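You operate a simulated robot arm through the tools that you are given. There is no shell and no other tool.

The job below is to be done with a simulated robot arm. You get a single attempt, and the scene is never put back.

## Task
Make up the blend on the recipe board in the open glass jar.
Fine: two measures of the top flour, then one of the bottom one; the jar ends on the sliding tray under that last hopper; spill nothing, push no other lever, leave the other jar. Set down upright: glass jar.

The check looks at the end state, three seconds after you hand in, the way a careful person would. Anything else that was tipped, shoved, dropped, spilled or broken makes it a failure.

## Robot
A 7-joint arm with a two-finger parallel gripper, fixed in place. Base frame: the origin is at the foot of the arm, x ahead of it, y to its left, z up. Units: mm, degrees, N and s.
With the tool pointing down near the work surface it reaches from about 420 to 900 mm from the base axis. Its first joint turns from -143.0 to 143.0 degrees. Payload 3 kg.
Tool frame: the origin (TCP) lies between the finger pads and is the grasp point; the fingertips stand 30 mm ahead of it; z points along the fingers, y is the line along which they close. Largest opening 94 mm; finger width 28, thickness 10; the body of the gripper, 50 by 96 mm, starts 55 mm behind the TCP.
Orientation is told as [roll, pitch, yaw] about the base's x, y, z axes, in that order, counted from this pose: with the fingers straight down and closing along the base's y, the tool's x points along the base's -x, its y along +y and its z along -z.

## Interface
- The arm moves only by the tool move_arm. Its argument "targets" is a list of rows, each a list of 7 numbers: the shift along the base's x, y, z in mm, then the turn, a rotation vector about the base's x, y, z in degrees, then the gripper command, from -1 (fully open) to 1 (shut), values between in proportion. In form: [[dx, dy, dz, ax, ay, az, fingers], ...]. A call has 1 to 20 rows; each row is the pose to reach, as a shift and turn from the pose commanded when the call began. Each row takes 0.2 s and may step no farther than 50 mm and 8.6 degrees from the row before; otherwise, or with a gripper value out of range, the whole call is refused. Where a pose cannot be reached the arm comes as near as it can. A force on the tool above 40 N (or 10 N above the force at the start of the call, whichever is more), or a blocked arm, ends the call early, and 0.2 s more pass. The fingers move at their own pace (about 72 mm/s each) and stop on an object; they squeeze with about 26 N. The grip force told is the motor's: it shows also when the fingers shut on nothing. Time passes only in rows, and 0.2 s behind the last, so rows that repeat a pose let the fingers close. The reply holds the time, the measured pose of the TCP, the force on the tool along the base axes, the opening and the grip force, in the units named above and with some noise, with the torque about the TCP (base axes, N m) and any sound that the robot's microphone picked up.
- Cameras (640 x 400 px; columns grow to the right, rows downward): "scene" is fixed at [49.8, 499.6, 1569.6]; the picture's right is [-0.41, -0.91, 0.00], its down [-0.48, 0.21, -0.85] and it looks along [0.78, -0.35, -0.52] (base axes); focal length 354 px, centre (320, 200). "wrist" rides on the gripper at [76, 14, -103] in the tool frame; the picture's right is [-0.18, 0.98, 0.00], its down [-0.75, -0.14, -0.64] and it looks along [-0.63, -0.12, 0.77] (tool axes); focal length 243 px, centre (320, 200).
- get_image(camera): a new picture of that camera. No time passes.
- measure_at(camera, pixels): for up to 12 pixels [column, row] of the newest picture of that camera ("zoom" is the newest enlarged one), the place [x, y, z] in the base frame of the surface seen there, good to about 2 mm. No time passes.
- enlarge(camera, box): a new picture of the part [left, top, right, bottom] of that camera's present view, enlarged. No time passes.
- close_job(): hands the job in; it is judged then, once.

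Open the gripper and draw the arm clear of the work before you hand the job in, unless the task says otherwise.

The tools are called after "Emit:" as name(argument=value, ...) on one line, values as JSON. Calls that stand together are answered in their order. move_arm: Moves the arm, as the interface text tells. Its arguments: {"type":"object","properties":{"targets":{"type":"array"}},"required":["targets"]} The other tools are called the same way: get_image (camera) takes a picture; measure_at (camera, pixels) gives the place of the surface under pixels of a picture; enlarge (camera, box) takes an enlarged picture of a part of a camera's view; close_job () hands the job in.

At the start:

```text
time: 0.0
tool_pos: [541.3, 90.3, 1253.1]
tool_rot: [0.0, 0.0, 0.0]
contact_force: [0.9, 0.4, 0.7]
moment: [-0.01, 0.0, 0.01]
finger_gap: 94.1
gripper_force: 0.1
```

scene: 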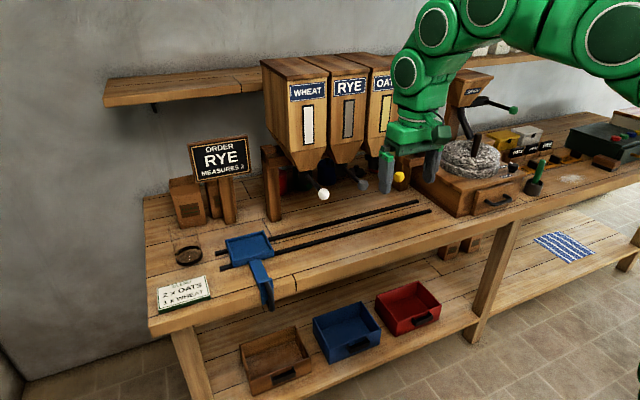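
wrist: 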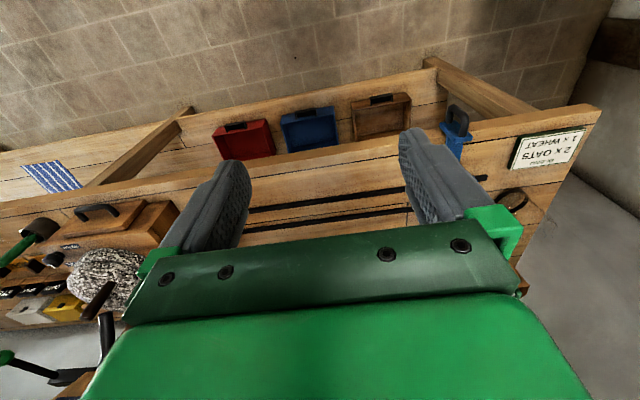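

The scene picture shows hoppers WHEAT, RYE and OATS, a board at about (185,293) and an ORDER sign at (220,160). I enlarge these regions to read them and to find the jars.

Emit:
enlarge(camera="scene", box=[140, 130, 300, 320])

Emit:
enlarge(camera="scene", box=[250, 50, 450, 220])

Emit:
enlarge(camera="scene", box=[420, 30, 640, 220])

```text
2.11 times, centred on (220, 225) of scene
```

zoom: 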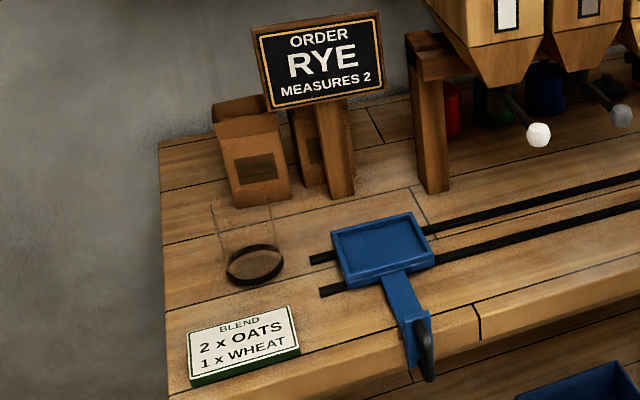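

```text
2.35 times, centred on (350, 135) of scene
```

zoom: 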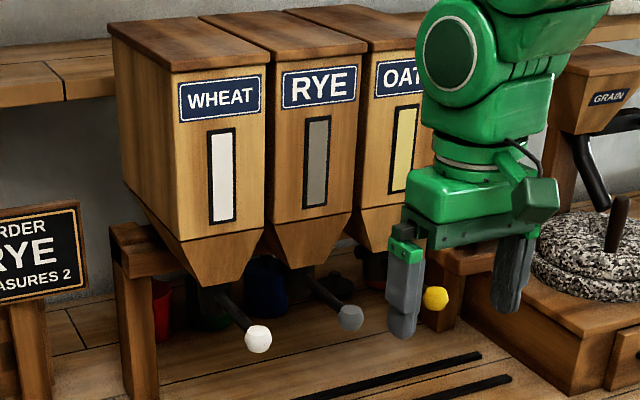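

```text
2.11 times, centred on (530, 125) of scene
```

zoom: 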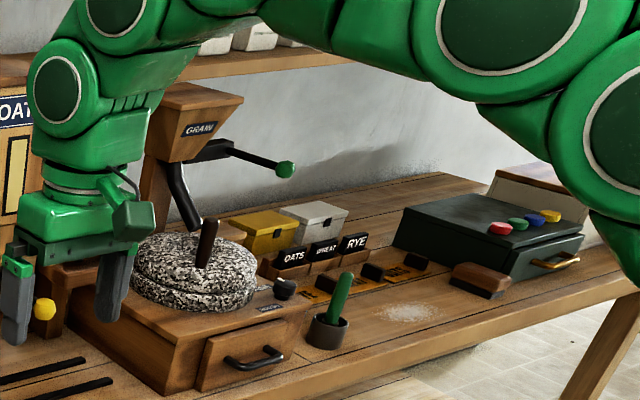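

The recipe board reads 2 x OATS, then 1 x WHEAT; the open glass jar is at about (189,250). I enlarge the jar and the tray and take measurements.

Emit:
enlarge(camera="scene", box=[165, 220, 215, 270])

Emit:
measure_at(camera="scene", pixels=[[189, 258], [178, 252], [200, 252], [189, 265], [178, 235], [200, 235], [245, 245], [260, 270], [268, 290], [324, 195], [362, 184], [399, 177]])

Emit:
enlarge(camera="scene", box=[210, 220, 300, 310])

Emit:
enlarge(camera="scene", box=[270, 140, 420, 235])

```text
8.00 times, centred on (190, 245) of scene
```

zoom: 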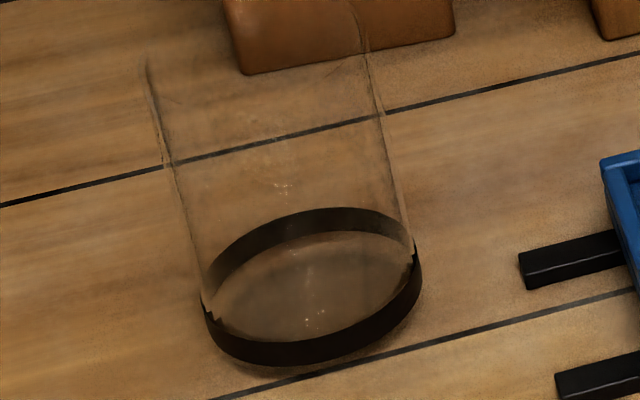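

```text
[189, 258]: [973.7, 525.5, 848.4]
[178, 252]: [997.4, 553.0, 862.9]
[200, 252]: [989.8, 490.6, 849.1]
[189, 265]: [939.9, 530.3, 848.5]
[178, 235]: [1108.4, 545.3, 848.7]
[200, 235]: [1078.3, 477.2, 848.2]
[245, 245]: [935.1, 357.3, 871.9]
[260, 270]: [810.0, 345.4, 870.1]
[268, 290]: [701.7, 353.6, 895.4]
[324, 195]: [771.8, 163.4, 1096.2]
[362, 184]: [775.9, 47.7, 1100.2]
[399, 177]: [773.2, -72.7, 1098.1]
```

```text
4.44 times, centred on (255, 265) of scene
```

zoom: 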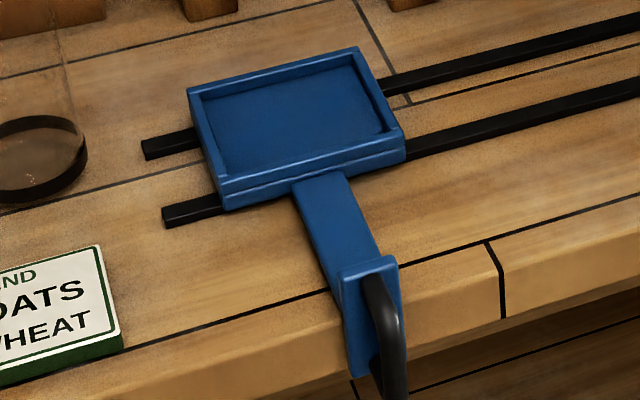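

```text
4.21 times, centred on (345, 188) of scene
```

zoom: 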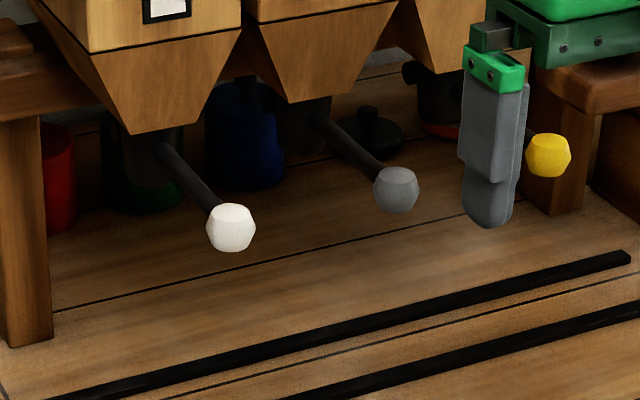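

Lever balls are at about x=773, z=1097 and y=163/48/-73 (wheat, rye, oats). Next I measure the spouts, rails and tray corners.

Emit:
measure_at(camera="zoom", pixels=[[231, 230], [396, 190], [548, 155], [185, 180], [165, 150], [135, 132], [215, 122], [320, 115], [345, 140], [290, 102], [20, 200], [140, 160]])

Emit:
measure_at(camera="scene", pixels=[[228, 241], [263, 233], [272, 250], [234, 264], [250, 250], [221, 253], [226, 265], [418, 202], [430, 210], [265, 280], [262, 263], [270, 300]])

Emit:
enlarge(camera="wrist", box=[400, 60, 620, 260])

```text
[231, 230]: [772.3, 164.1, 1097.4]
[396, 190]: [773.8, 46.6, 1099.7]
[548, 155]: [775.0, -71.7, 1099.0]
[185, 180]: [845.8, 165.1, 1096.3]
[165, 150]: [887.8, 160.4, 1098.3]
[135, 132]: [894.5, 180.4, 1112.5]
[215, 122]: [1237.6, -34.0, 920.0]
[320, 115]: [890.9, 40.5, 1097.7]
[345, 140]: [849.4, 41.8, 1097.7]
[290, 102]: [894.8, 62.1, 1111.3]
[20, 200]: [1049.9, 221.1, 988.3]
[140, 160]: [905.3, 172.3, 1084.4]
```

```text
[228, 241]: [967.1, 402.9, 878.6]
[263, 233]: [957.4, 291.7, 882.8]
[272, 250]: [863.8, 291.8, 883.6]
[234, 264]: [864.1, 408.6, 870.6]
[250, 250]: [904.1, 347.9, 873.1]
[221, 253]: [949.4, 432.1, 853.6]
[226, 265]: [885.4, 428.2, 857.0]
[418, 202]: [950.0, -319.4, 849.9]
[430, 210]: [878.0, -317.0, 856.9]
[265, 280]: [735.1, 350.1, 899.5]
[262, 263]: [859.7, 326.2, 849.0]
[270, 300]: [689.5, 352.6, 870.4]
```

```text
2.00 times, centred on (510, 160) of wrist
```

zoom: 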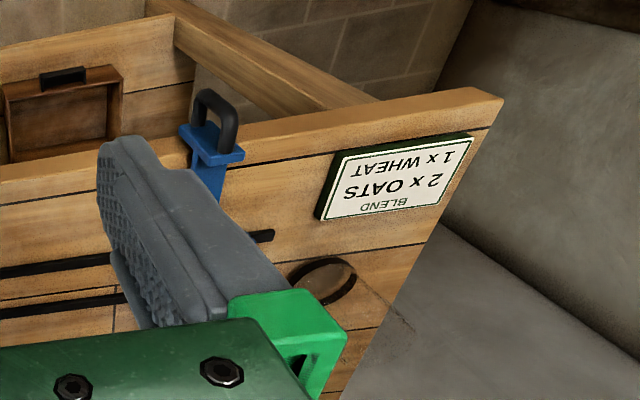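

The tray spans about x 860–965, y 291–408, with its floor near z 873. I now measure the jar's dark base ring from both cameras to fix its centre and size.

Emit:
measure_at(camera="zoom", pixels=[[298, 270], [350, 272], [345, 295], [320, 303], [310, 262], [330, 258], [325, 282], [400, 180], [355, 290]])

Emit:
enlarge(camera="scene", box=[165, 205, 215, 275])

```text
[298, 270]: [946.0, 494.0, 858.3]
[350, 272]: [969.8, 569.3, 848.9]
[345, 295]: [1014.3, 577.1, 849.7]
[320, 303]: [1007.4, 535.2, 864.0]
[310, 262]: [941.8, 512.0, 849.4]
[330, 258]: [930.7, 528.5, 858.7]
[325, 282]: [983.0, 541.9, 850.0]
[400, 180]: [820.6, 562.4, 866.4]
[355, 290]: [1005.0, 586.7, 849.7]
```

```text
5.71 times, centred on (190, 240) of scene
```

zoom: 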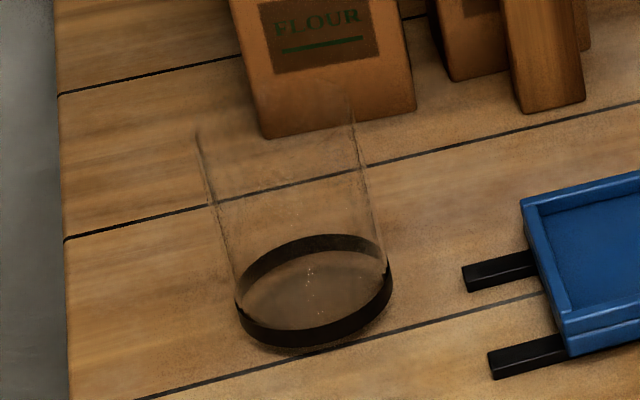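

The jar ring spans about (236,300) to (392,265) in this zoom; I measure around it.

Emit:
measure_at(camera="zoom", pixels=[[239, 308], [265, 332], [295, 340], [330, 333], [365, 312], [388, 280], [330, 242], [285, 252], [255, 272], [365, 246], [330, 80], [200, 140]])

Emit:
enlarge(camera="scene", box=[160, 160, 260, 240])

```text
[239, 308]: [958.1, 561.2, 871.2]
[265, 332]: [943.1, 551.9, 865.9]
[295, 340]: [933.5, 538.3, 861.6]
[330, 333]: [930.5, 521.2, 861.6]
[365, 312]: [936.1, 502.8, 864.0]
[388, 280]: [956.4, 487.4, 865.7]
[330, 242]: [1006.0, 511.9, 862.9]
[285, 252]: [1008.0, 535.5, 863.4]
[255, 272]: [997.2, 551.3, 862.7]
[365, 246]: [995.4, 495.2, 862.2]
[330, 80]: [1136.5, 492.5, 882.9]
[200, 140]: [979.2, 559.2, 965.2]
```

```text
5.00 times, centred on (210, 200) of scene
```

zoom: 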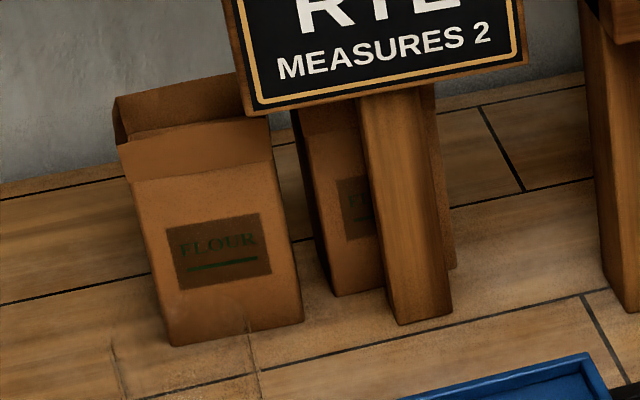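

The jar's ring gives centre about (969,525), diameter about 79 mm, height about 120 mm. That lies outside top-down reach, so I will approach with a tilted tool. First I swing left and tilt the tool 60° forward in free air.

Emit:
move_arm(targets=[[15, 25, -5, 0, -6, 0, -1], [30, 50, -10, 0, -12, 0, -1], [45, 75, -15, 0, -18, 0, -1], [60, 100, -20, 0, -24, 0, -1], [75, 125, -25, 0, -30, 0, -1], [90, 150, -30, 0, -36, 0, -1], [105, 175, -35, 0, -42, 0, -1], [120, 200, -40, 0, -48, 0, -1], [135, 225, -45, 0, -54, 0, -1], [150, 250, -50, 0, -60, 0, -1]])

Emit:
get_image(camera="scene")

Emit:
get_image(camera="wrist")

```text
time: 2.2
tool_pos: [692.9, 341.1, 1206.0]
tool_rot: [0.0, -60.1, 0.1]
contact_force: [0.4, -0.3, 0.0]
moment: [0.01, 0.0, 0.0]
finger_gap: 93.7
gripper_force: 0.1
```

```text
taken
```

scene: 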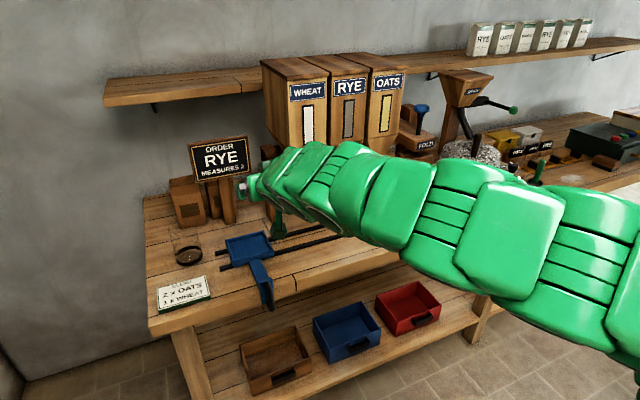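

```text
taken
```

wrist: 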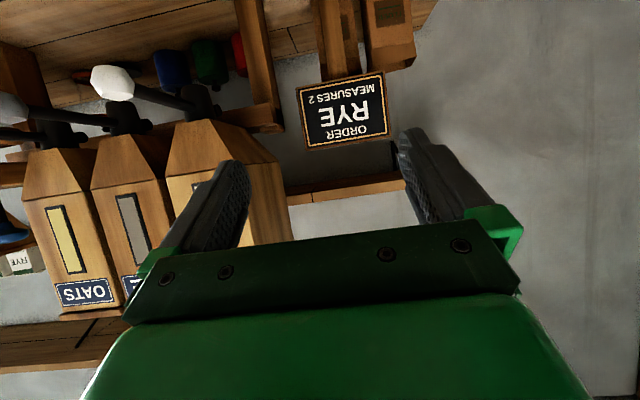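

The arm reaches well at this tilt and the way to the jar is clear. I now yaw 28° toward the jar and go to a pre-grasp point above and behind it, about (854,464,1000).

Emit:
move_arm(targets=[[16, 12, -20, 0, 0, 3.5, -1], [32, 24, -40, 0, 0, 7, -1], [48, 36, -60, 0, 0, 10.5, -1], [65, 49, -81, 0, 0, 14, -1], [81, 61, -101, 0, 0, 17.5, -1], [98, 74, -122, 0, 0, 21, -1], [114, 86, -142, 0, 0, 24.5, -1], [131, 98, -163, 0, 0, 28, -1], [147, 111, -183, 0, 0, 28, -1], [163, 123, -203, 0, 0, 28, -1], [163, 123, -203, 0, 0, 28, -1]])

Emit:
get_image(camera="scene")

Emit:
get_image(camera="wrist")

Emit:
enlarge(camera="scene", box=[150, 190, 230, 270])

```text
time: 4.6
tool_pos: [852.8, 460.4, 1000.7]
tool_rot: [-0.1, -60.0, 28.1]
contact_force: [-0.2, -0.3, -0.3]
moment: [-0.01, 0.01, -0.02]
finger_gap: 94.0
gripper_force: 0.1
```

```text
taken
```

scene: 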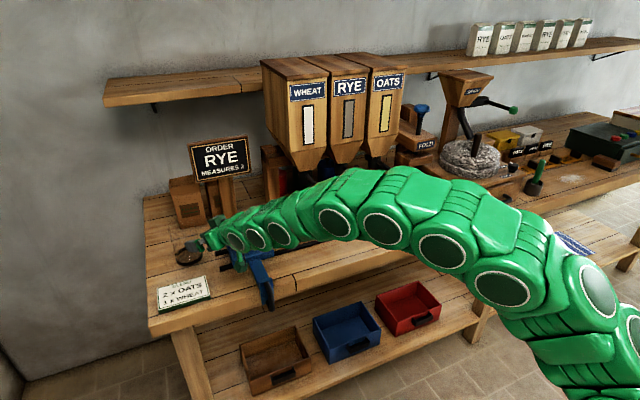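

```text
taken
```

wrist: 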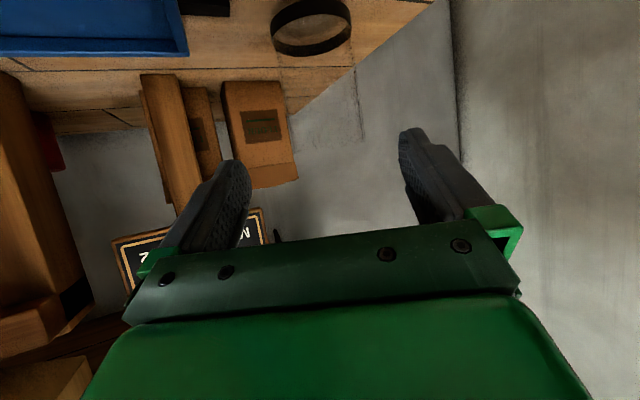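

```text
5.00 times, centred on (190, 230) of scene
```

zoom: 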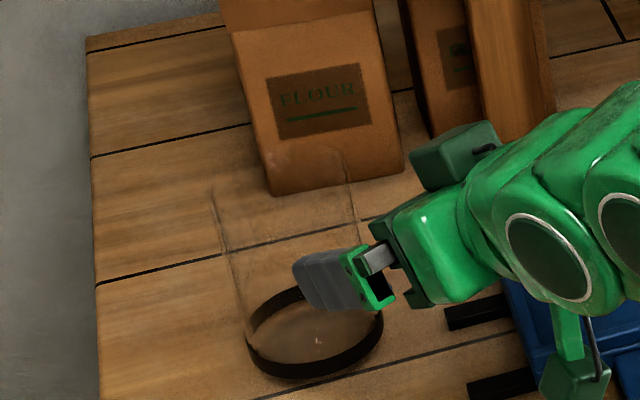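

The jar appears in the wrist view at about (312,25), with glass edges down to row ~145. I enlarge it to measure the rim.

Emit:
enlarge(camera="wrist", box=[240, 0, 400, 160])

Emit:
measure_at(camera="zoom", pixels=[[320, 40]])

```text
2.50 times, centred on (320, 80) of wrist
```

zoom: 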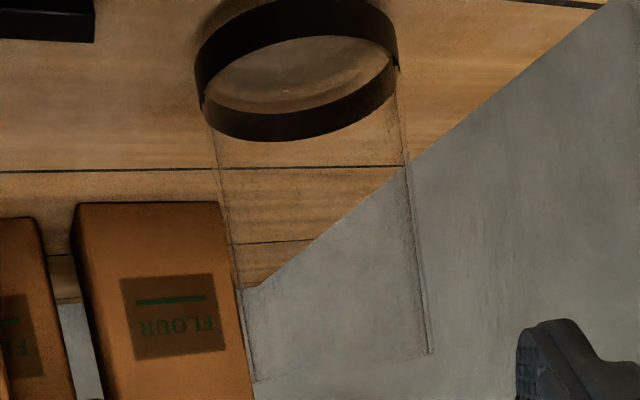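

```text
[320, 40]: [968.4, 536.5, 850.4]
```

The glass walls are visible from the ring to the rim at about (255,380) and (432,352) in the zoom. I measure along them.

Emit:
measure_at(camera="zoom", pixels=[[432, 352], [430, 340], [428, 320], [418, 260], [408, 180], [254, 380], [252, 365], [244, 300], [225, 200], [198, 95], [399, 40], [300, 137]])

```text
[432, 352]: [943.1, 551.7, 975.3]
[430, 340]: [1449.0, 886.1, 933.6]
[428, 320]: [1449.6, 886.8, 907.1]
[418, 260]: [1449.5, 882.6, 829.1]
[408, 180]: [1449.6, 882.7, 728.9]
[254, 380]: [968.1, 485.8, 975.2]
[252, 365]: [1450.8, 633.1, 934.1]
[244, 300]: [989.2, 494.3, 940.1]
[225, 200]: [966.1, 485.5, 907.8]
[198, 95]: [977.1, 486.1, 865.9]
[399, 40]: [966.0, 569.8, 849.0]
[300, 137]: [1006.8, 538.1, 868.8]
```

The rim is at z≈975 and the jar axis at about (969,524.5), radius 39. I go halfway along a slanting approach and look again before straddling the jar.

Emit:
move_arm(targets=[[13, 7, -9, 0, 0, 0, -1], [26, 14, -18, 0, 0, 0, -1], [40, 21, -27, 0, 0, 0, -1], [53, 28.2, -35, 0, 0, 0, -1], [53, 28.2, -35, 0, 0, 0, -1]])

Emit:
get_image(camera="wrist")

Emit:
enlarge(camera="scene", box=[150, 200, 250, 300])

```text
time: 5.8
tool_pos: [906.0, 492.0, 963.3]
tool_rot: [0.0, -60.1, 28.0]
contact_force: [0.0, -0.7, -0.3]
moment: [-0.03, 0.0, 0.0]
finger_gap: 94.1
gripper_force: 0.0
```

```text
taken
```

wrist: 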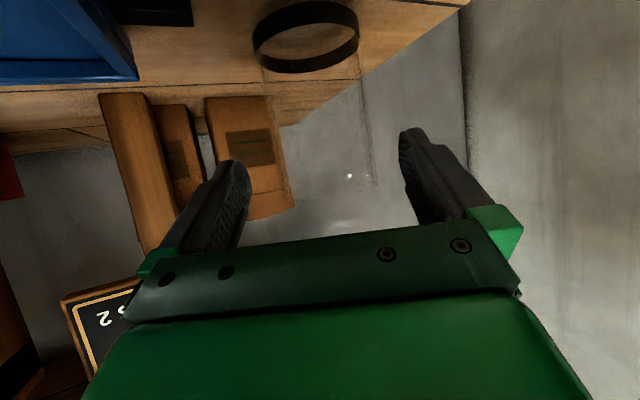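

```text
4.00 times, centred on (200, 250) of scene
```

zoom: 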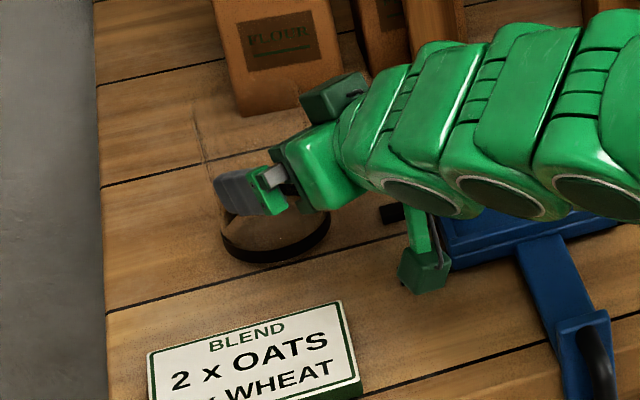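

The jar's ring and walls sit between the fingers in the wrist view (edges about x 290 and 373). I check the camera box height and the jar's rim position before closing in.

Emit:
measure_at(camera="zoom", pixels=[[415, 285], [440, 275], [400, 270], [425, 250], [240, 190], [340, 305], [350, 380]])

Emit:
enlarge(camera="wrist", box=[220, 0, 440, 260])

```text
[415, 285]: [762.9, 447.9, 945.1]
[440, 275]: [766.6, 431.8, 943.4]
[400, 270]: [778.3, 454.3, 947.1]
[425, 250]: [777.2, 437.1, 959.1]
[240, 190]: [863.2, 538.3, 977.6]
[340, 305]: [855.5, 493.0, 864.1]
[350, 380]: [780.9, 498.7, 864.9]
```

```text
1.54 times, centred on (330, 130) of wrist
```

zoom: 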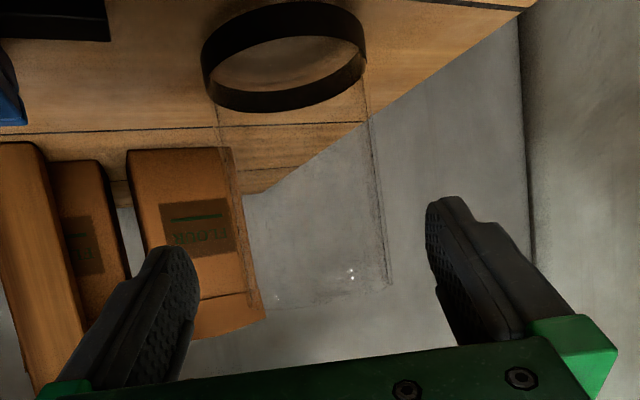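

Camera box bottom is about 25 mm below the TCP, leaving clearance over the board (z 865). I check lateral alignment with the finger tips and rim edges.

Emit:
measure_at(camera="zoom", pixels=[[185, 260], [430, 210], [262, 306], [389, 287], [228, 150], [375, 165], [205, 70], [364, 60], [180, 300], [440, 260], [367, 100], [386, 260]])

```text
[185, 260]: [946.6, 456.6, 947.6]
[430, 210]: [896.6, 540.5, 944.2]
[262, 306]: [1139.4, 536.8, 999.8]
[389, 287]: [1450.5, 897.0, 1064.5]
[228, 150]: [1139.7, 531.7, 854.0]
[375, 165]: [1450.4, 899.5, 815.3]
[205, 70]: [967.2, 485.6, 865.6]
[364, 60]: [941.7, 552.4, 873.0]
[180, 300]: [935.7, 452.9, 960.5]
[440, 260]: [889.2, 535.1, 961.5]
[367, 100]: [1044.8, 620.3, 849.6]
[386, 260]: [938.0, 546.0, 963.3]
```

Pads and jar axis line up laterally to within 1 mm. I move in to straddle the jar slowly, still open.

Emit:
move_arm(targets=[[9, 4.7, -7, 0, 0, 0, -1], [18, 9.5, -14, 0, 0, 0, -1], [27, 14.3, -21, 0, 0, 0, -1], [36, 19, -28, 0, 0, 0, -1], [45, 24, -35, 0, 0, 0, -1], [52.3, 27.8, -40, 0, 0, 0, -1], [52.3, 27.8, -40, 0, 0, 0, -1]])

Emit:
get_image(camera="wrist")

Emit:
enlarge(camera="scene", box=[150, 200, 250, 300])

```text
time: 7.4
tool_pos: [961.1, 518.9, 924.0]
tool_rot: [0.1, -60.0, 28.0]
contact_force: [0.5, 0.7, 0.3]
moment: [0.01, -0.01, 0.0]
finger_gap: 94.1
gripper_force: 0.1
```

```text
taken
```

wrist: 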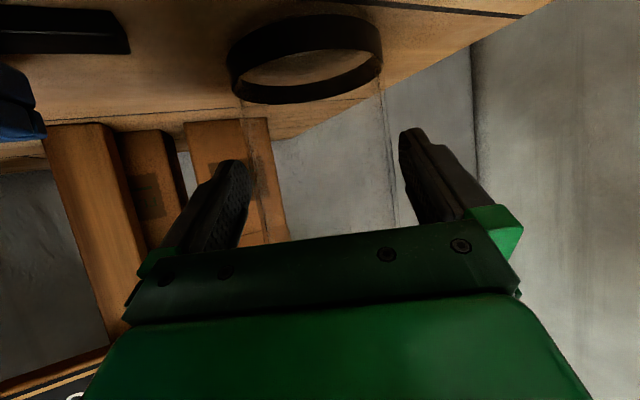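

```text
4.00 times, centred on (200, 250) of scene
```

zoom: 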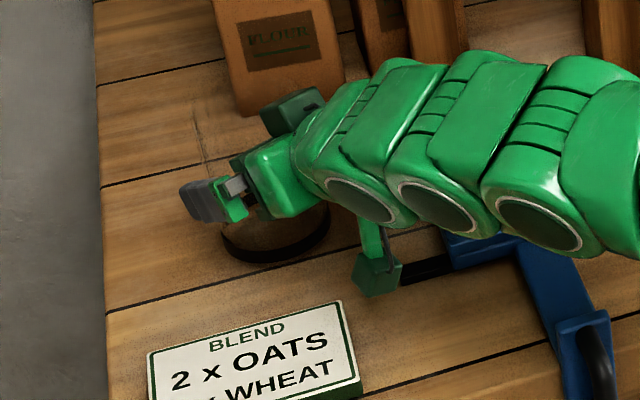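

The jar stands between the fingers without contact. I close the gripper in place.

Emit:
move_arm(targets=[[0, 0, 0, 0, 0, 0, -0.7], [0, 0, 0, 0, 0, 0, -0.5], [0, 0, 0, 0, 0, 0, 0], [0, 0, 0, 0, 0, 0, 1], [0, 0, 0, 0, 0, 0, 1], [0, 0, 0, 0, 0, 0, 1]])

Emit:
get_image(camera="wrist")

```text
time: 8.8
tool_pos: [960.6, 518.6, 924.3]
tool_rot: [-0.1, -60.0, 28.0]
contact_force: [-1.4, 1.3, 2.8]
moment: [0.02, -0.05, 0.03]
finger_gap: 80.6
gripper_force: 25.9
```

```text
taken
```

wrist: 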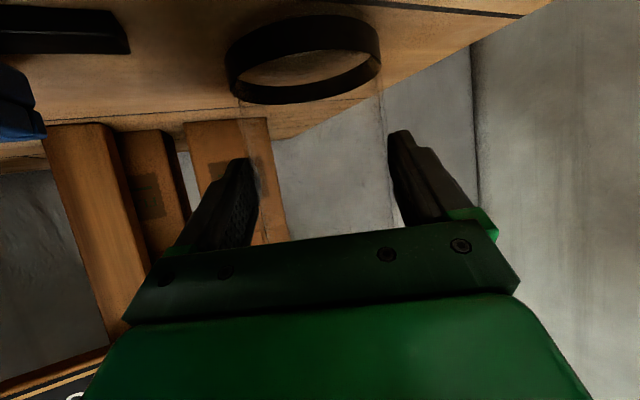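

The grip holds at 80.6 mm with 26 N. I lift slowly straight up.

Emit:
move_arm(targets=[[0, 0, 4, 0, 0, 0, 1], [0, 0, 10, 0, 0, 0, 1], [0, 0, 18, 0, 0, 0, 1], [0, 0, 28, 0, 0, 0, 1], [0, 0, 38, 0, 0, 0, 1], [0, 0, 48, 0, 0, 0, 1], [0, 0, 58, 0, 0, 0, 1], [0, 0, 65, 0, 0, 0, 1], [0, 0, 65, 0, 0, 0, 1]])

Emit:
get_image(camera="wrist")

Emit:
enlarge(camera="scene", box=[150, 180, 300, 300])

```text
time: 10.8
tool_pos: [960.4, 518.9, 989.4]
tool_rot: [0.0, -59.8, 28.1]
contact_force: [-0.8, -0.6, -1.9]
moment: [-0.06, 0.0, 0.02]
finger_gap: 80.7
gripper_force: 25.8
```

```text
taken
```

wrist: 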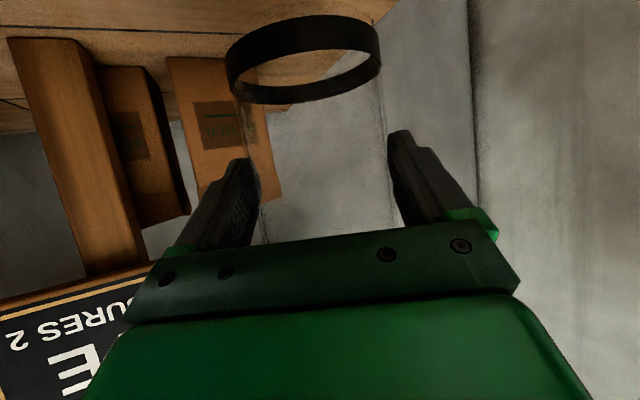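

```text
3.33 times, centred on (225, 240) of scene
```

zoom: 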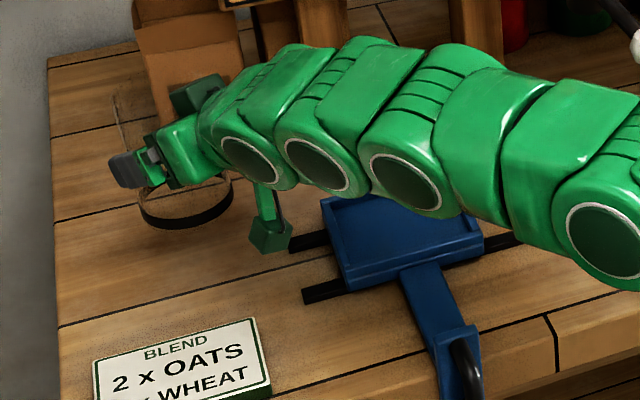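

The jar is lifted and steady. I enlarge the tray to fix its centre before carrying the jar over.

Emit:
enlarge(camera="scene", box=[218, 225, 278, 272])

Emit:
measure_at(camera="zoom", pixels=[[130, 240], [140, 330], [160, 375], [250, 375], [350, 340], [450, 310], [300, 250], [200, 200], [400, 200], [220, 340], [420, 290]])

```text
8.51 times, centred on (248, 248) of scene
```

zoom: 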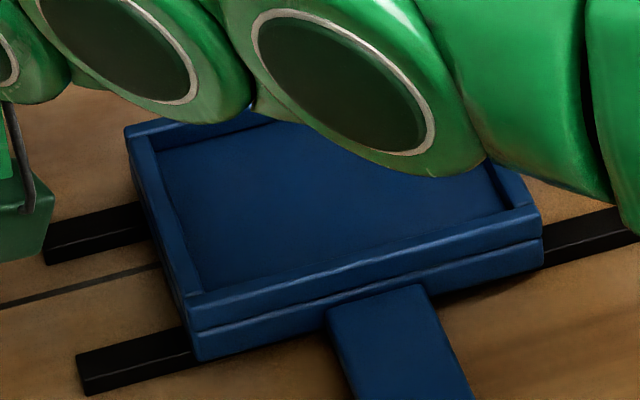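

```text
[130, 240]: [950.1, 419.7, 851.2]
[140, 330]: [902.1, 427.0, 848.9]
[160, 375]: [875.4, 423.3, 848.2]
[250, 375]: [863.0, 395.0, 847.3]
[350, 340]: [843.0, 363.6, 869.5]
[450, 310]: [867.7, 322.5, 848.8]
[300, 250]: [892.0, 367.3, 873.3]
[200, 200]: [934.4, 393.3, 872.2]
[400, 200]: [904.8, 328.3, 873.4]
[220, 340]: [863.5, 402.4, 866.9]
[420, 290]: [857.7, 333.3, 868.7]
```

I measure the tray walls directly on their tops and inner edges.

Emit:
measure_at(camera="zoom", pixels=[[130, 132], [146, 180], [140, 150], [185, 290], [195, 305], [300, 278], [300, 268], [300, 285], [520, 200], [538, 215], [508, 190], [165, 128]])

```text
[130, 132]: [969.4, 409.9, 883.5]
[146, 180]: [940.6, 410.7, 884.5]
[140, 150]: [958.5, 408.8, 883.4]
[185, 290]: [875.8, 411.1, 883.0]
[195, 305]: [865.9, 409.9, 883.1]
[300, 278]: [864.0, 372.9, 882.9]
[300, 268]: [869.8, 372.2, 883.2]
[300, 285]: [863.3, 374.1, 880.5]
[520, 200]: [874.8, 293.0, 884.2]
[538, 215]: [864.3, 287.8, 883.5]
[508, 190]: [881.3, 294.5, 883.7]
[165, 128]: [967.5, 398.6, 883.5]
```

Tray inner floor is centred at about (916.5, 350), 91 × 108 mm, z 873. I carry the jar level above it.

Emit:
move_arm(targets=[[-2, -7, 2, 0, 0, 0, 1], [-6, -20, 5, 0, 0, 0, 1], [-11, -37, 5, 0, 0, 0, 1], [-16, -54, 5, 0, 0, 0, 1], [-22, -72, 5, 0, 0, 0, 1], [-27.5, -90, 5, 0, 0, 0, 1], [-33, -108, 5, 0, 0, 0, 1], [-38, -126, 5, 0, 0, 0, 1], [-43.5, -144, 5, 0, 0, 0, 1], [-48, -160, 5, 0, 0, 0, 1], [-51.5, -170, 5, 0, 0, 0, 1], [-52.8, -174.5, 5, 0, 0, 0, 1], [-52.8, -174.5, 5, 0, 0, 0, 1]])

Emit:
get_image(camera="wrist")

Emit:
get_image(camera="scene")

```text
time: 13.6
tool_pos: [905.2, 344.3, 995.4]
tool_rot: [0.0, -60.0, 28.0]
contact_force: [-0.4, 0.4, -2.5]
moment: [-0.01, 0.05, 0.0]
finger_gap: 80.4
gripper_force: 26.2
```

```text
taken
```

wrist: 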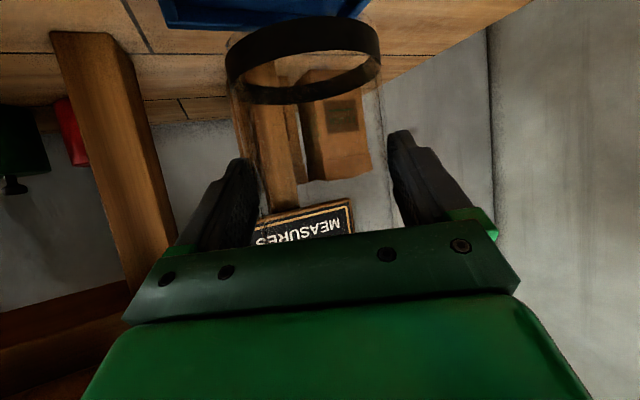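

```text
taken
```

scene: 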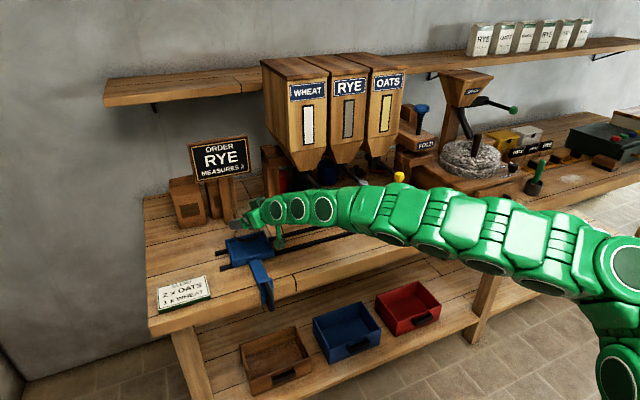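

I measure the held jar's ring in the wrist view to verify its position over the tray.

Emit:
measure_at(camera="wrist", pixels=[[230, 75], [233, 88], [250, 98], [290, 102], [330, 94], [365, 78], [378, 60], [300, 20], [340, 22], [260, 33], [236, 52], [374, 38]])

Emit:
enlarge(camera="scene", box=[218, 180, 298, 260])

```text
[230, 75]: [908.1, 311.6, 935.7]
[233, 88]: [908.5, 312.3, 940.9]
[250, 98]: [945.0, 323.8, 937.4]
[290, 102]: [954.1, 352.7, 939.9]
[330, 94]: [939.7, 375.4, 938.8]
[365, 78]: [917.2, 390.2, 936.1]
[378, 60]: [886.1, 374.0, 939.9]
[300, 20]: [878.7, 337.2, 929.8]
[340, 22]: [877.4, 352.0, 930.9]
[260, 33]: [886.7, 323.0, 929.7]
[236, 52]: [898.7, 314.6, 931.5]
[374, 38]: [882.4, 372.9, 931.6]
```

```text
5.00 times, centred on (258, 220) of scene
```

zoom: 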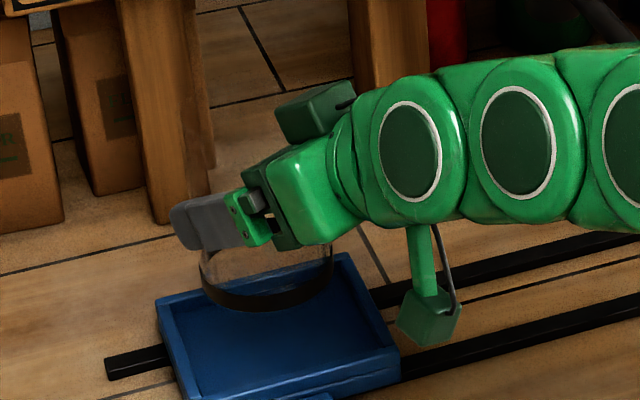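

Ring centre is at about (916,351), matching the tray centre. I lower the jar to just above the floor.

Emit:
move_arm(targets=[[0, 0, -5, 0, 0, 0, 1], [0, 0, -12, 0, 0, 0, 1], [0, 0, -20, 0, 0, 0, 1], [0, 0, -28, 0, 0, 0, 1], [0, 0, -35, 0, 0, 0, 1], [0, 0, -40, 0, 0, 0, 1], [0, 0, -42, 0, 0, 0, 1], [0, 0, -42, 0, 0, 0, 1]])

Emit:
enlarge(camera="scene", box=[218, 190, 298, 270])

```text
time: 15.4
tool_pos: [909.6, 345.4, 954.0]
tool_rot: [0.0, -60.0, 28.0]
contact_force: [0.2, 0.0, -2.2]
moment: [-0.03, 0.04, -0.01]
finger_gap: 79.9
gripper_force: 26.3
```

```text
5.00 times, centred on (258, 230) of scene
```

zoom: 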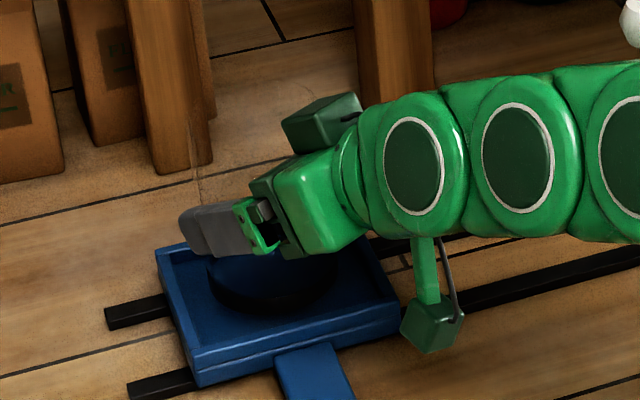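

The jar is nearly down, with no contact yet (force still about the jar's weight). I lower in 1 mm steps until it rests.

Emit:
move_arm(targets=[[0, 0, -1, 0, 0, 0, 1], [0, 0, -2, 0, 0, 0, 1], [0, 0, -3, 0, 0, 0, 1], [0, 0, -3, 0, 0, 0, 1]])

```text
time: 16.4
tool_pos: [908.4, 345.9, 951.0]
tool_rot: [0.0, -60.0, 28.0]
contact_force: [-0.1, 0.4, -2.3]
moment: [-0.02, 0.07, -0.02]
finger_gap: 80.1
gripper_force: 26.2
```

Emit:
move_arm(targets=[[0, 0, -0.7, 0, 0, 0, 1], [0, 0, -1.4, 0, 0, 0, 1], [0, 0, -2, 0, 0, 0, 1], [0, 0, -2, 0, 0, 0, 1]])

```text
time: 17.4
tool_pos: [907.4, 345.1, 949.3]
tool_rot: [0.0, -60.1, 28.0]
contact_force: [-5.0, 0.7, 13.7]
moment: [-0.06, 0.03, -0.01]
finger_gap: 79.8
gripper_force: 25.9
```

The force rose to 13.7 N, so the jar is resting on the tray floor. I ease up 0.8 mm and open the fingers.

Emit:
move_arm(targets=[[0, 0, 0.8, 0, 0, 0, 1], [0, 0, 0.8, 0, 0, 0, 0], [0, 0, 0.8, 0, 0, 0, -1], [0, 0, 0.8, 0, 0, 0, -1], [0, 0, 0.8, 0, 0, 0, -1], [0, 0, 0.8, 0, 0, 0, -1]])

Emit:
get_image(camera="wrist")

Emit:
enlarge(camera="scene", box=[218, 190, 298, 270])

```text
time: 18.8
tool_pos: [908.9, 344.5, 948.4]
tool_rot: [0.0, -60.0, 28.0]
contact_force: [0.3, 0.8, 0.1]
moment: [0.01, 0.01, 0.01]
finger_gap: 93.8
gripper_force: 0.1
```

```text
taken
```

wrist: 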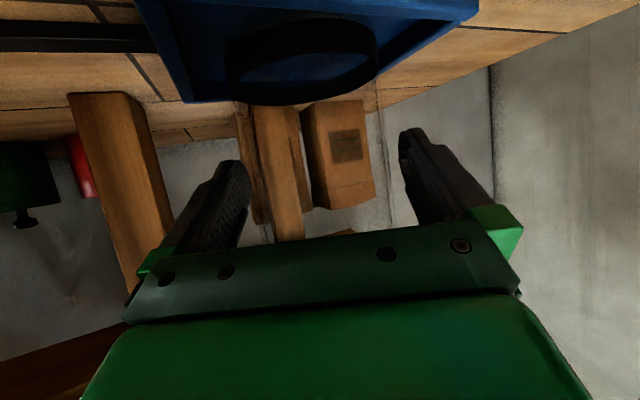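

```text
5.00 times, centred on (258, 230) of scene
```

zoom: 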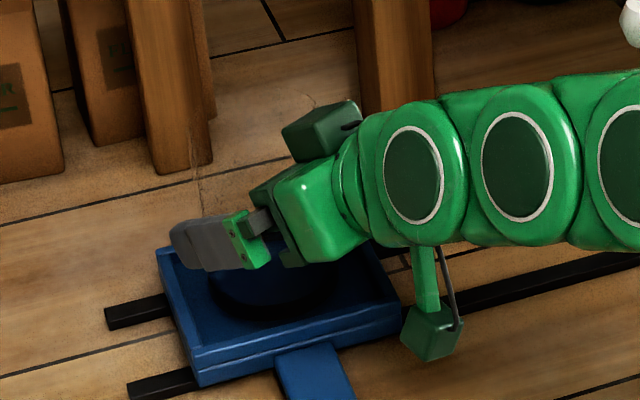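

The jar stands free in the tray. I withdraw straight back along the tool axis.

Emit:
move_arm(targets=[[-7.6, -4.1, 5, 0, 0, 0, -1], [-15, -8, 10, 0, 0, 0, -1], [-30, -16, 20, 0, 0, 0, -1], [-46, -24.4, 30, 0, 0, 0, -1], [-61, -32.5, 40, 0, 0, 0, -1], [-76, -40.6, 50, 0, 0, 0, -1], [-92, -48.7, 60, 0, 0, 0, -1], [-107, -57, 70, 0, 0, 0, -1], [-130, -69, 85, 0, 0, 0, -1], [-153, -81, 100, 0, 0, 0, -1], [-153, -81, 100, 0, 0, 0, -1]])

Emit:
get_image(camera="wrist")

Emit:
get_image(camera="scene")

Emit:
enlarge(camera="scene", box=[218, 190, 298, 270])

```text
time: 21.2
tool_pos: [754.9, 266.9, 1044.8]
tool_rot: [0.2, -59.9, 27.9]
contact_force: [-1.3, -0.6, -0.7]
moment: [0.01, 0.03, 0.02]
finger_gap: 94.2
gripper_force: 0.1
out of reach, approached as far as the arm can: row 1
```

```text
taken
```

wrist: 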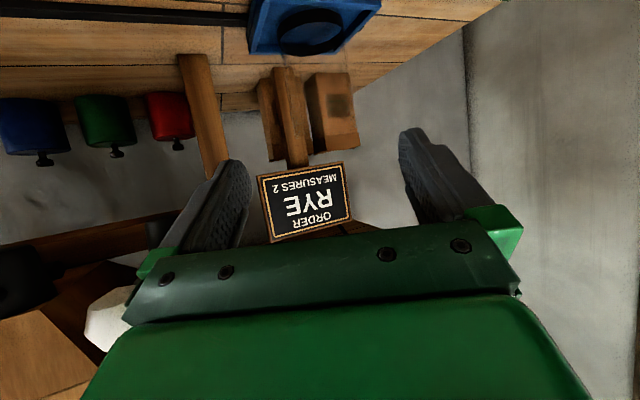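

```text
taken
```

scene: 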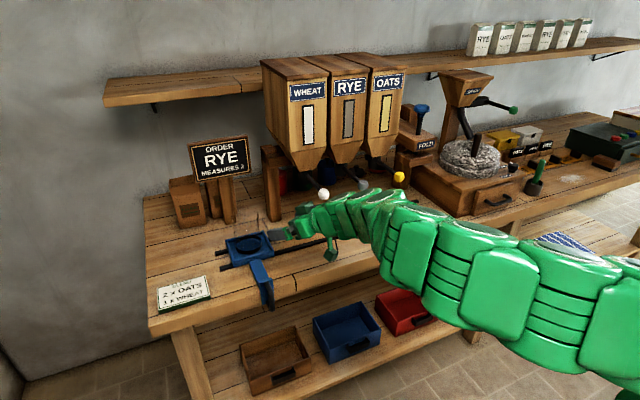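

```text
5.00 times, centred on (258, 230) of scene
```

zoom: 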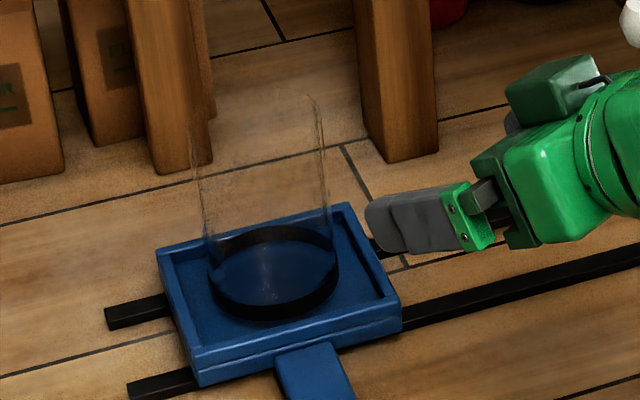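

The jar stands upright in the tray. I back away and return the tool to pointing straight down in front of the tray handle.

Emit:
move_arm(targets=[[-15, 5, 10, 0, 0, -4, -1], [-30, 12, 20, 0, 0, -8, -1], [-45, 20, 30, 0, 0, -12, -1], [-60, 30, 40, 0, 0, -16, -1], [-75, 40, 50, 0, 0, -20, -1], [-90, 50, 60, 0, 0, -24, -1], [-100, 60, 70, 0, 0, -28, -1], [-100, 66, 70, 0, 0, -28, -1]])

Emit:
move_arm(targets=[[-5, 0, 0, 0, 6, 0, -1], [-10, 0, 0, 0, 12, 0, -1], [-15, 0, 0, 0, 18, 0, -1], [-20, 0, 0, 0, 24, 0, -1], [-25, 0, 0, 0, 30, 0, -1], [-30, 0, 0, 0, 36, 0, -1], [-35, 0, 0, 0, 42, 0, -1], [-40, 0, 0, 0, 48, 0, -1], [-45, 0, 0, 0, 54, 0, -1], [-50, 0, 0, 0, 60, 0, -1], [-50, 0, 0, 0, 60, 0, -1]])

Emit:
get_image(camera="wrist")

Emit:
get_image(camera="scene")

```text
time: 23.0
tool_pos: [654.2, 331.3, 1117.1]
tool_rot: [0.0, -60.0, 0.1]
contact_force: [0.7, 0.1, 0.2]
moment: [0.01, -0.01, 0.0]
finger_gap: 94.0
gripper_force: 0.2
```

```text
time: 25.4
tool_pos: [604.9, 329.2, 1119.1]
tool_rot: [0.0, 0.2, 0.0]
contact_force: [-0.9, -0.1, 0.7]
moment: [0.0, -0.01, 0.01]
finger_gap: 94.2
gripper_force: 0.1
```

```text
taken
```

wrist: 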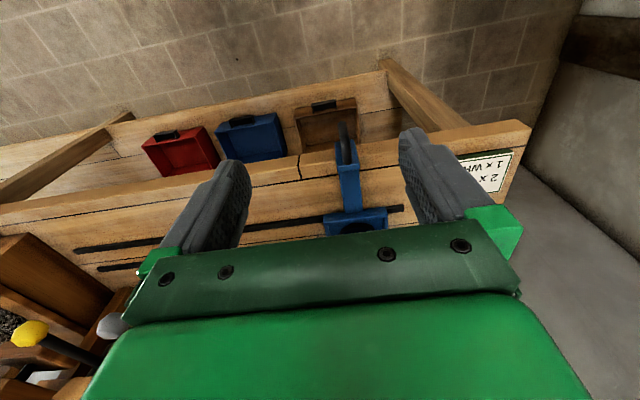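

```text
taken
```

scene: 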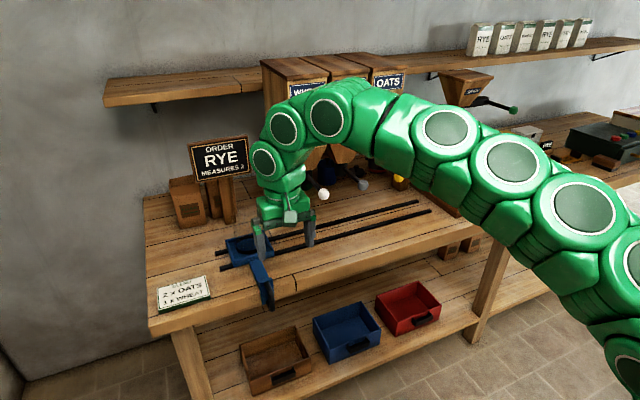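

Tool is down at (604,330,1120). The handle is at about (347,160) in the wrist view and (266,285) in the scene; I enlarge and measure it.

Emit:
enlarge(camera="scene", box=[240, 250, 290, 320])

Emit:
measure_at(camera="zoom", pixels=[[320, 80], [330, 150], [370, 130], [350, 180], [360, 200], [370, 250], [310, 250], [330, 115], [260, 130]])

Emit:
enlarge(camera="wrist", box=[290, 100, 410, 240])

Emit:
measure_at(camera="zoom", pixels=[[310, 100], [320, 130], [300, 170], [330, 170], [320, 200], [320, 250], [300, 140], [315, 80]])

```text
5.71 times, centred on (265, 285) of scene
```

zoom: 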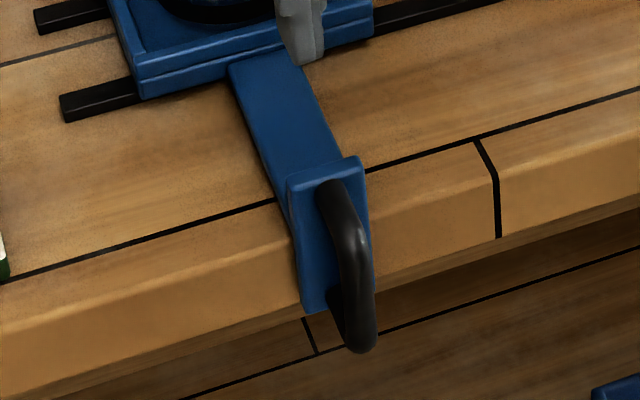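

```text
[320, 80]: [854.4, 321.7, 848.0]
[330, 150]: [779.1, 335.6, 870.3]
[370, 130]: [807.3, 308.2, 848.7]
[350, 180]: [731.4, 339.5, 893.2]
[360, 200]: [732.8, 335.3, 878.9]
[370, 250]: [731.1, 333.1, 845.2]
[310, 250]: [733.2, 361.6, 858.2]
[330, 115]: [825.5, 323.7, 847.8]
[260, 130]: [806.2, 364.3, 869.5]
```

```text
2.86 times, centred on (350, 170) of wrist
```

zoom: 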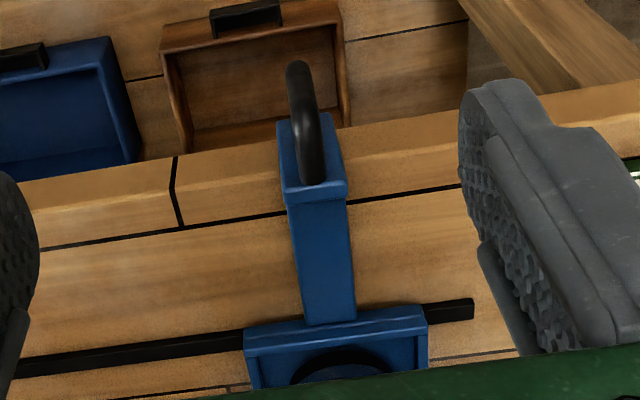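

```text
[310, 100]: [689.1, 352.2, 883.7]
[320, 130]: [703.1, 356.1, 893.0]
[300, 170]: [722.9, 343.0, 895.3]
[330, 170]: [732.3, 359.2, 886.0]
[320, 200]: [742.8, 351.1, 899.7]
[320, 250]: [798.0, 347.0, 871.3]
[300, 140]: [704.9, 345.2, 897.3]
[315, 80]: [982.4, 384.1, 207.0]
```

The handle's black bar is at about (689, 350.5), z up to ~895, with the plate behind it at x=731. To keep the wrist away from the lever balls while sliding, I tilt the tool 45° and go to a pre-grasp in front of the bar.

Emit:
move_arm(targets=[[3, 3, -25, 0, -6, 0, -1], [6, 6, -50, 0, -12, 0, -1], [9, 9, -75, 0, -18, 0, -1], [12, 12, -100, 0, -24, 0, -1], [15, 14, -125, 0, -30, 0, -1], [18, 16, -150, 0, -36, 0, -1], [21, 18, -175, 0, -42, 0, -1], [24, 20.5, -192, 0, -45, 0, -1], [24, 20.5, -192, 0, -45, 0, -1]])

Emit:
get_image(camera="wrist")

Emit:
enlarge(camera="scene", box=[220, 210, 340, 320])

```text
time: 27.4
tool_pos: [628.9, 349.6, 926.3]
tool_rot: [0.0, -45.0, 0.1]
contact_force: [-0.8, -0.4, -0.4]
moment: [-0.02, -0.03, -0.02]
finger_gap: 94.0
gripper_force: 0.0
```

```text
taken
```

wrist: 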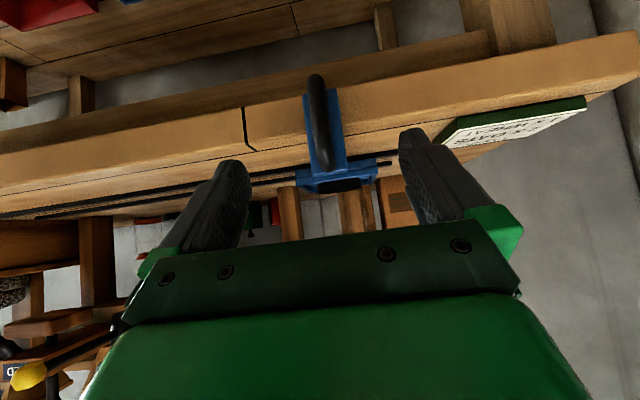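

```text
3.64 times, centred on (280, 265) of scene
```

zoom: 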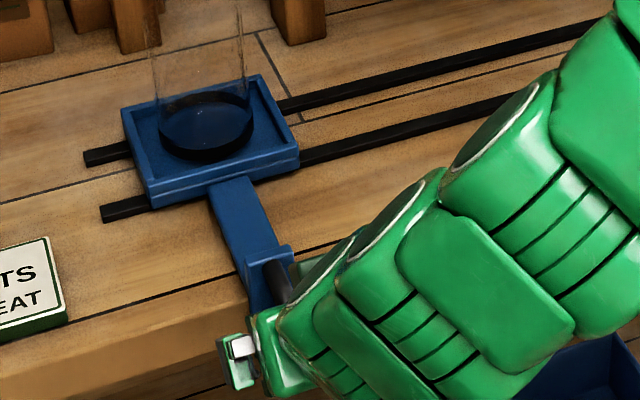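

The bar lies between the fingers in the wrist view (about x 320, rows 75–165). I measure it once more.

Emit:
measure_at(camera="wrist", pixels=[[317, 80], [318, 100], [322, 130], [326, 155], [330, 165], [310, 120], [328, 110], [340, 120]])

```text
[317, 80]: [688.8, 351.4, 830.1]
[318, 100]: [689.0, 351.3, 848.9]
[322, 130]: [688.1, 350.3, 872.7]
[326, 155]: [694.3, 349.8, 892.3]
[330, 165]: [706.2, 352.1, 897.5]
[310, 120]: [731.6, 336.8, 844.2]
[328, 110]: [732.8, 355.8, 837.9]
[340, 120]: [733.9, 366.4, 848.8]
```

Bar front at x≈688.5, z 825–897. I advance along the tool axis and close on it.

Emit:
move_arm(targets=[[10, 0.3, -10, 0, 0, 0, -1], [20, 0.5, -20, 0, 0, 0, -1], [30, 0.5, -31, 0, 0, 0, -1], [40, 0.5, -41, 0, 0, 0, -1], [50, 0.5, -52, 0, 0, 0, -1], [60, 0.5, -62, 0, 0, 0, -1], [60, 0.5, -62, 0, 0, 0, -0.3], [60, 0.5, -62, 0, 0, 0, 0.2], [60, 0.5, -62, 0, 0, 0, 0.5], [60, 0.5, -62, 0, 0, 0, 0.6], [60, 0.5, -62, 0, 0, 0, 0.7], [60, 0.5, -62, 0, 0, 0, 1], [60, 0.5, -62, 0, 0, 0, 1]])

Emit:
get_image(camera="scene")

Emit:
enlarge(camera="scene", box=[220, 210, 300, 290])

```text
time: 30.2
tool_pos: [687.0, 351.1, 863.5]
tool_rot: [0.0, -45.0, -0.1]
contact_force: [-5.6, -23.3, 1.8]
moment: [0.12, -0.09, -0.21]
finger_gap: 19.0
gripper_force: 44.9
```

```text
taken
```

scene: 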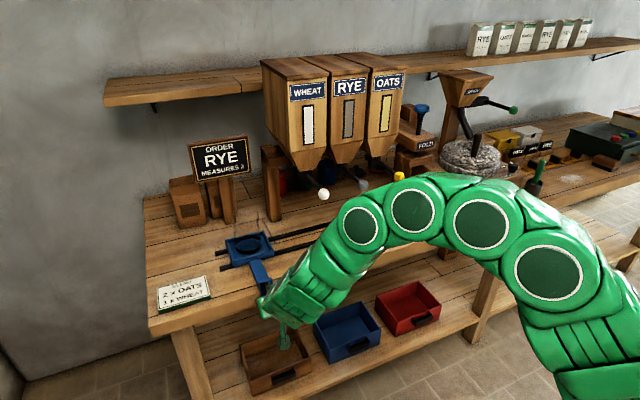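

```text
5.00 times, centred on (260, 250) of scene
```

zoom: 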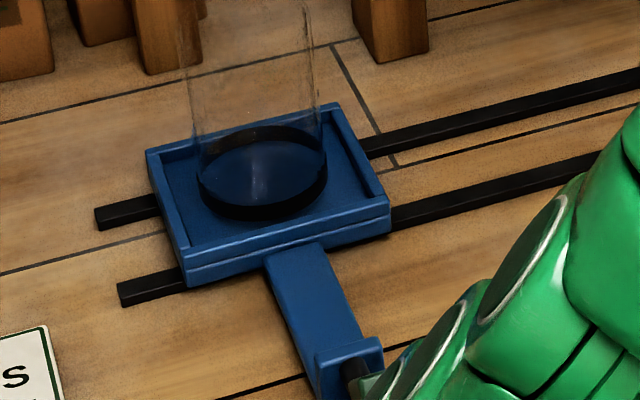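

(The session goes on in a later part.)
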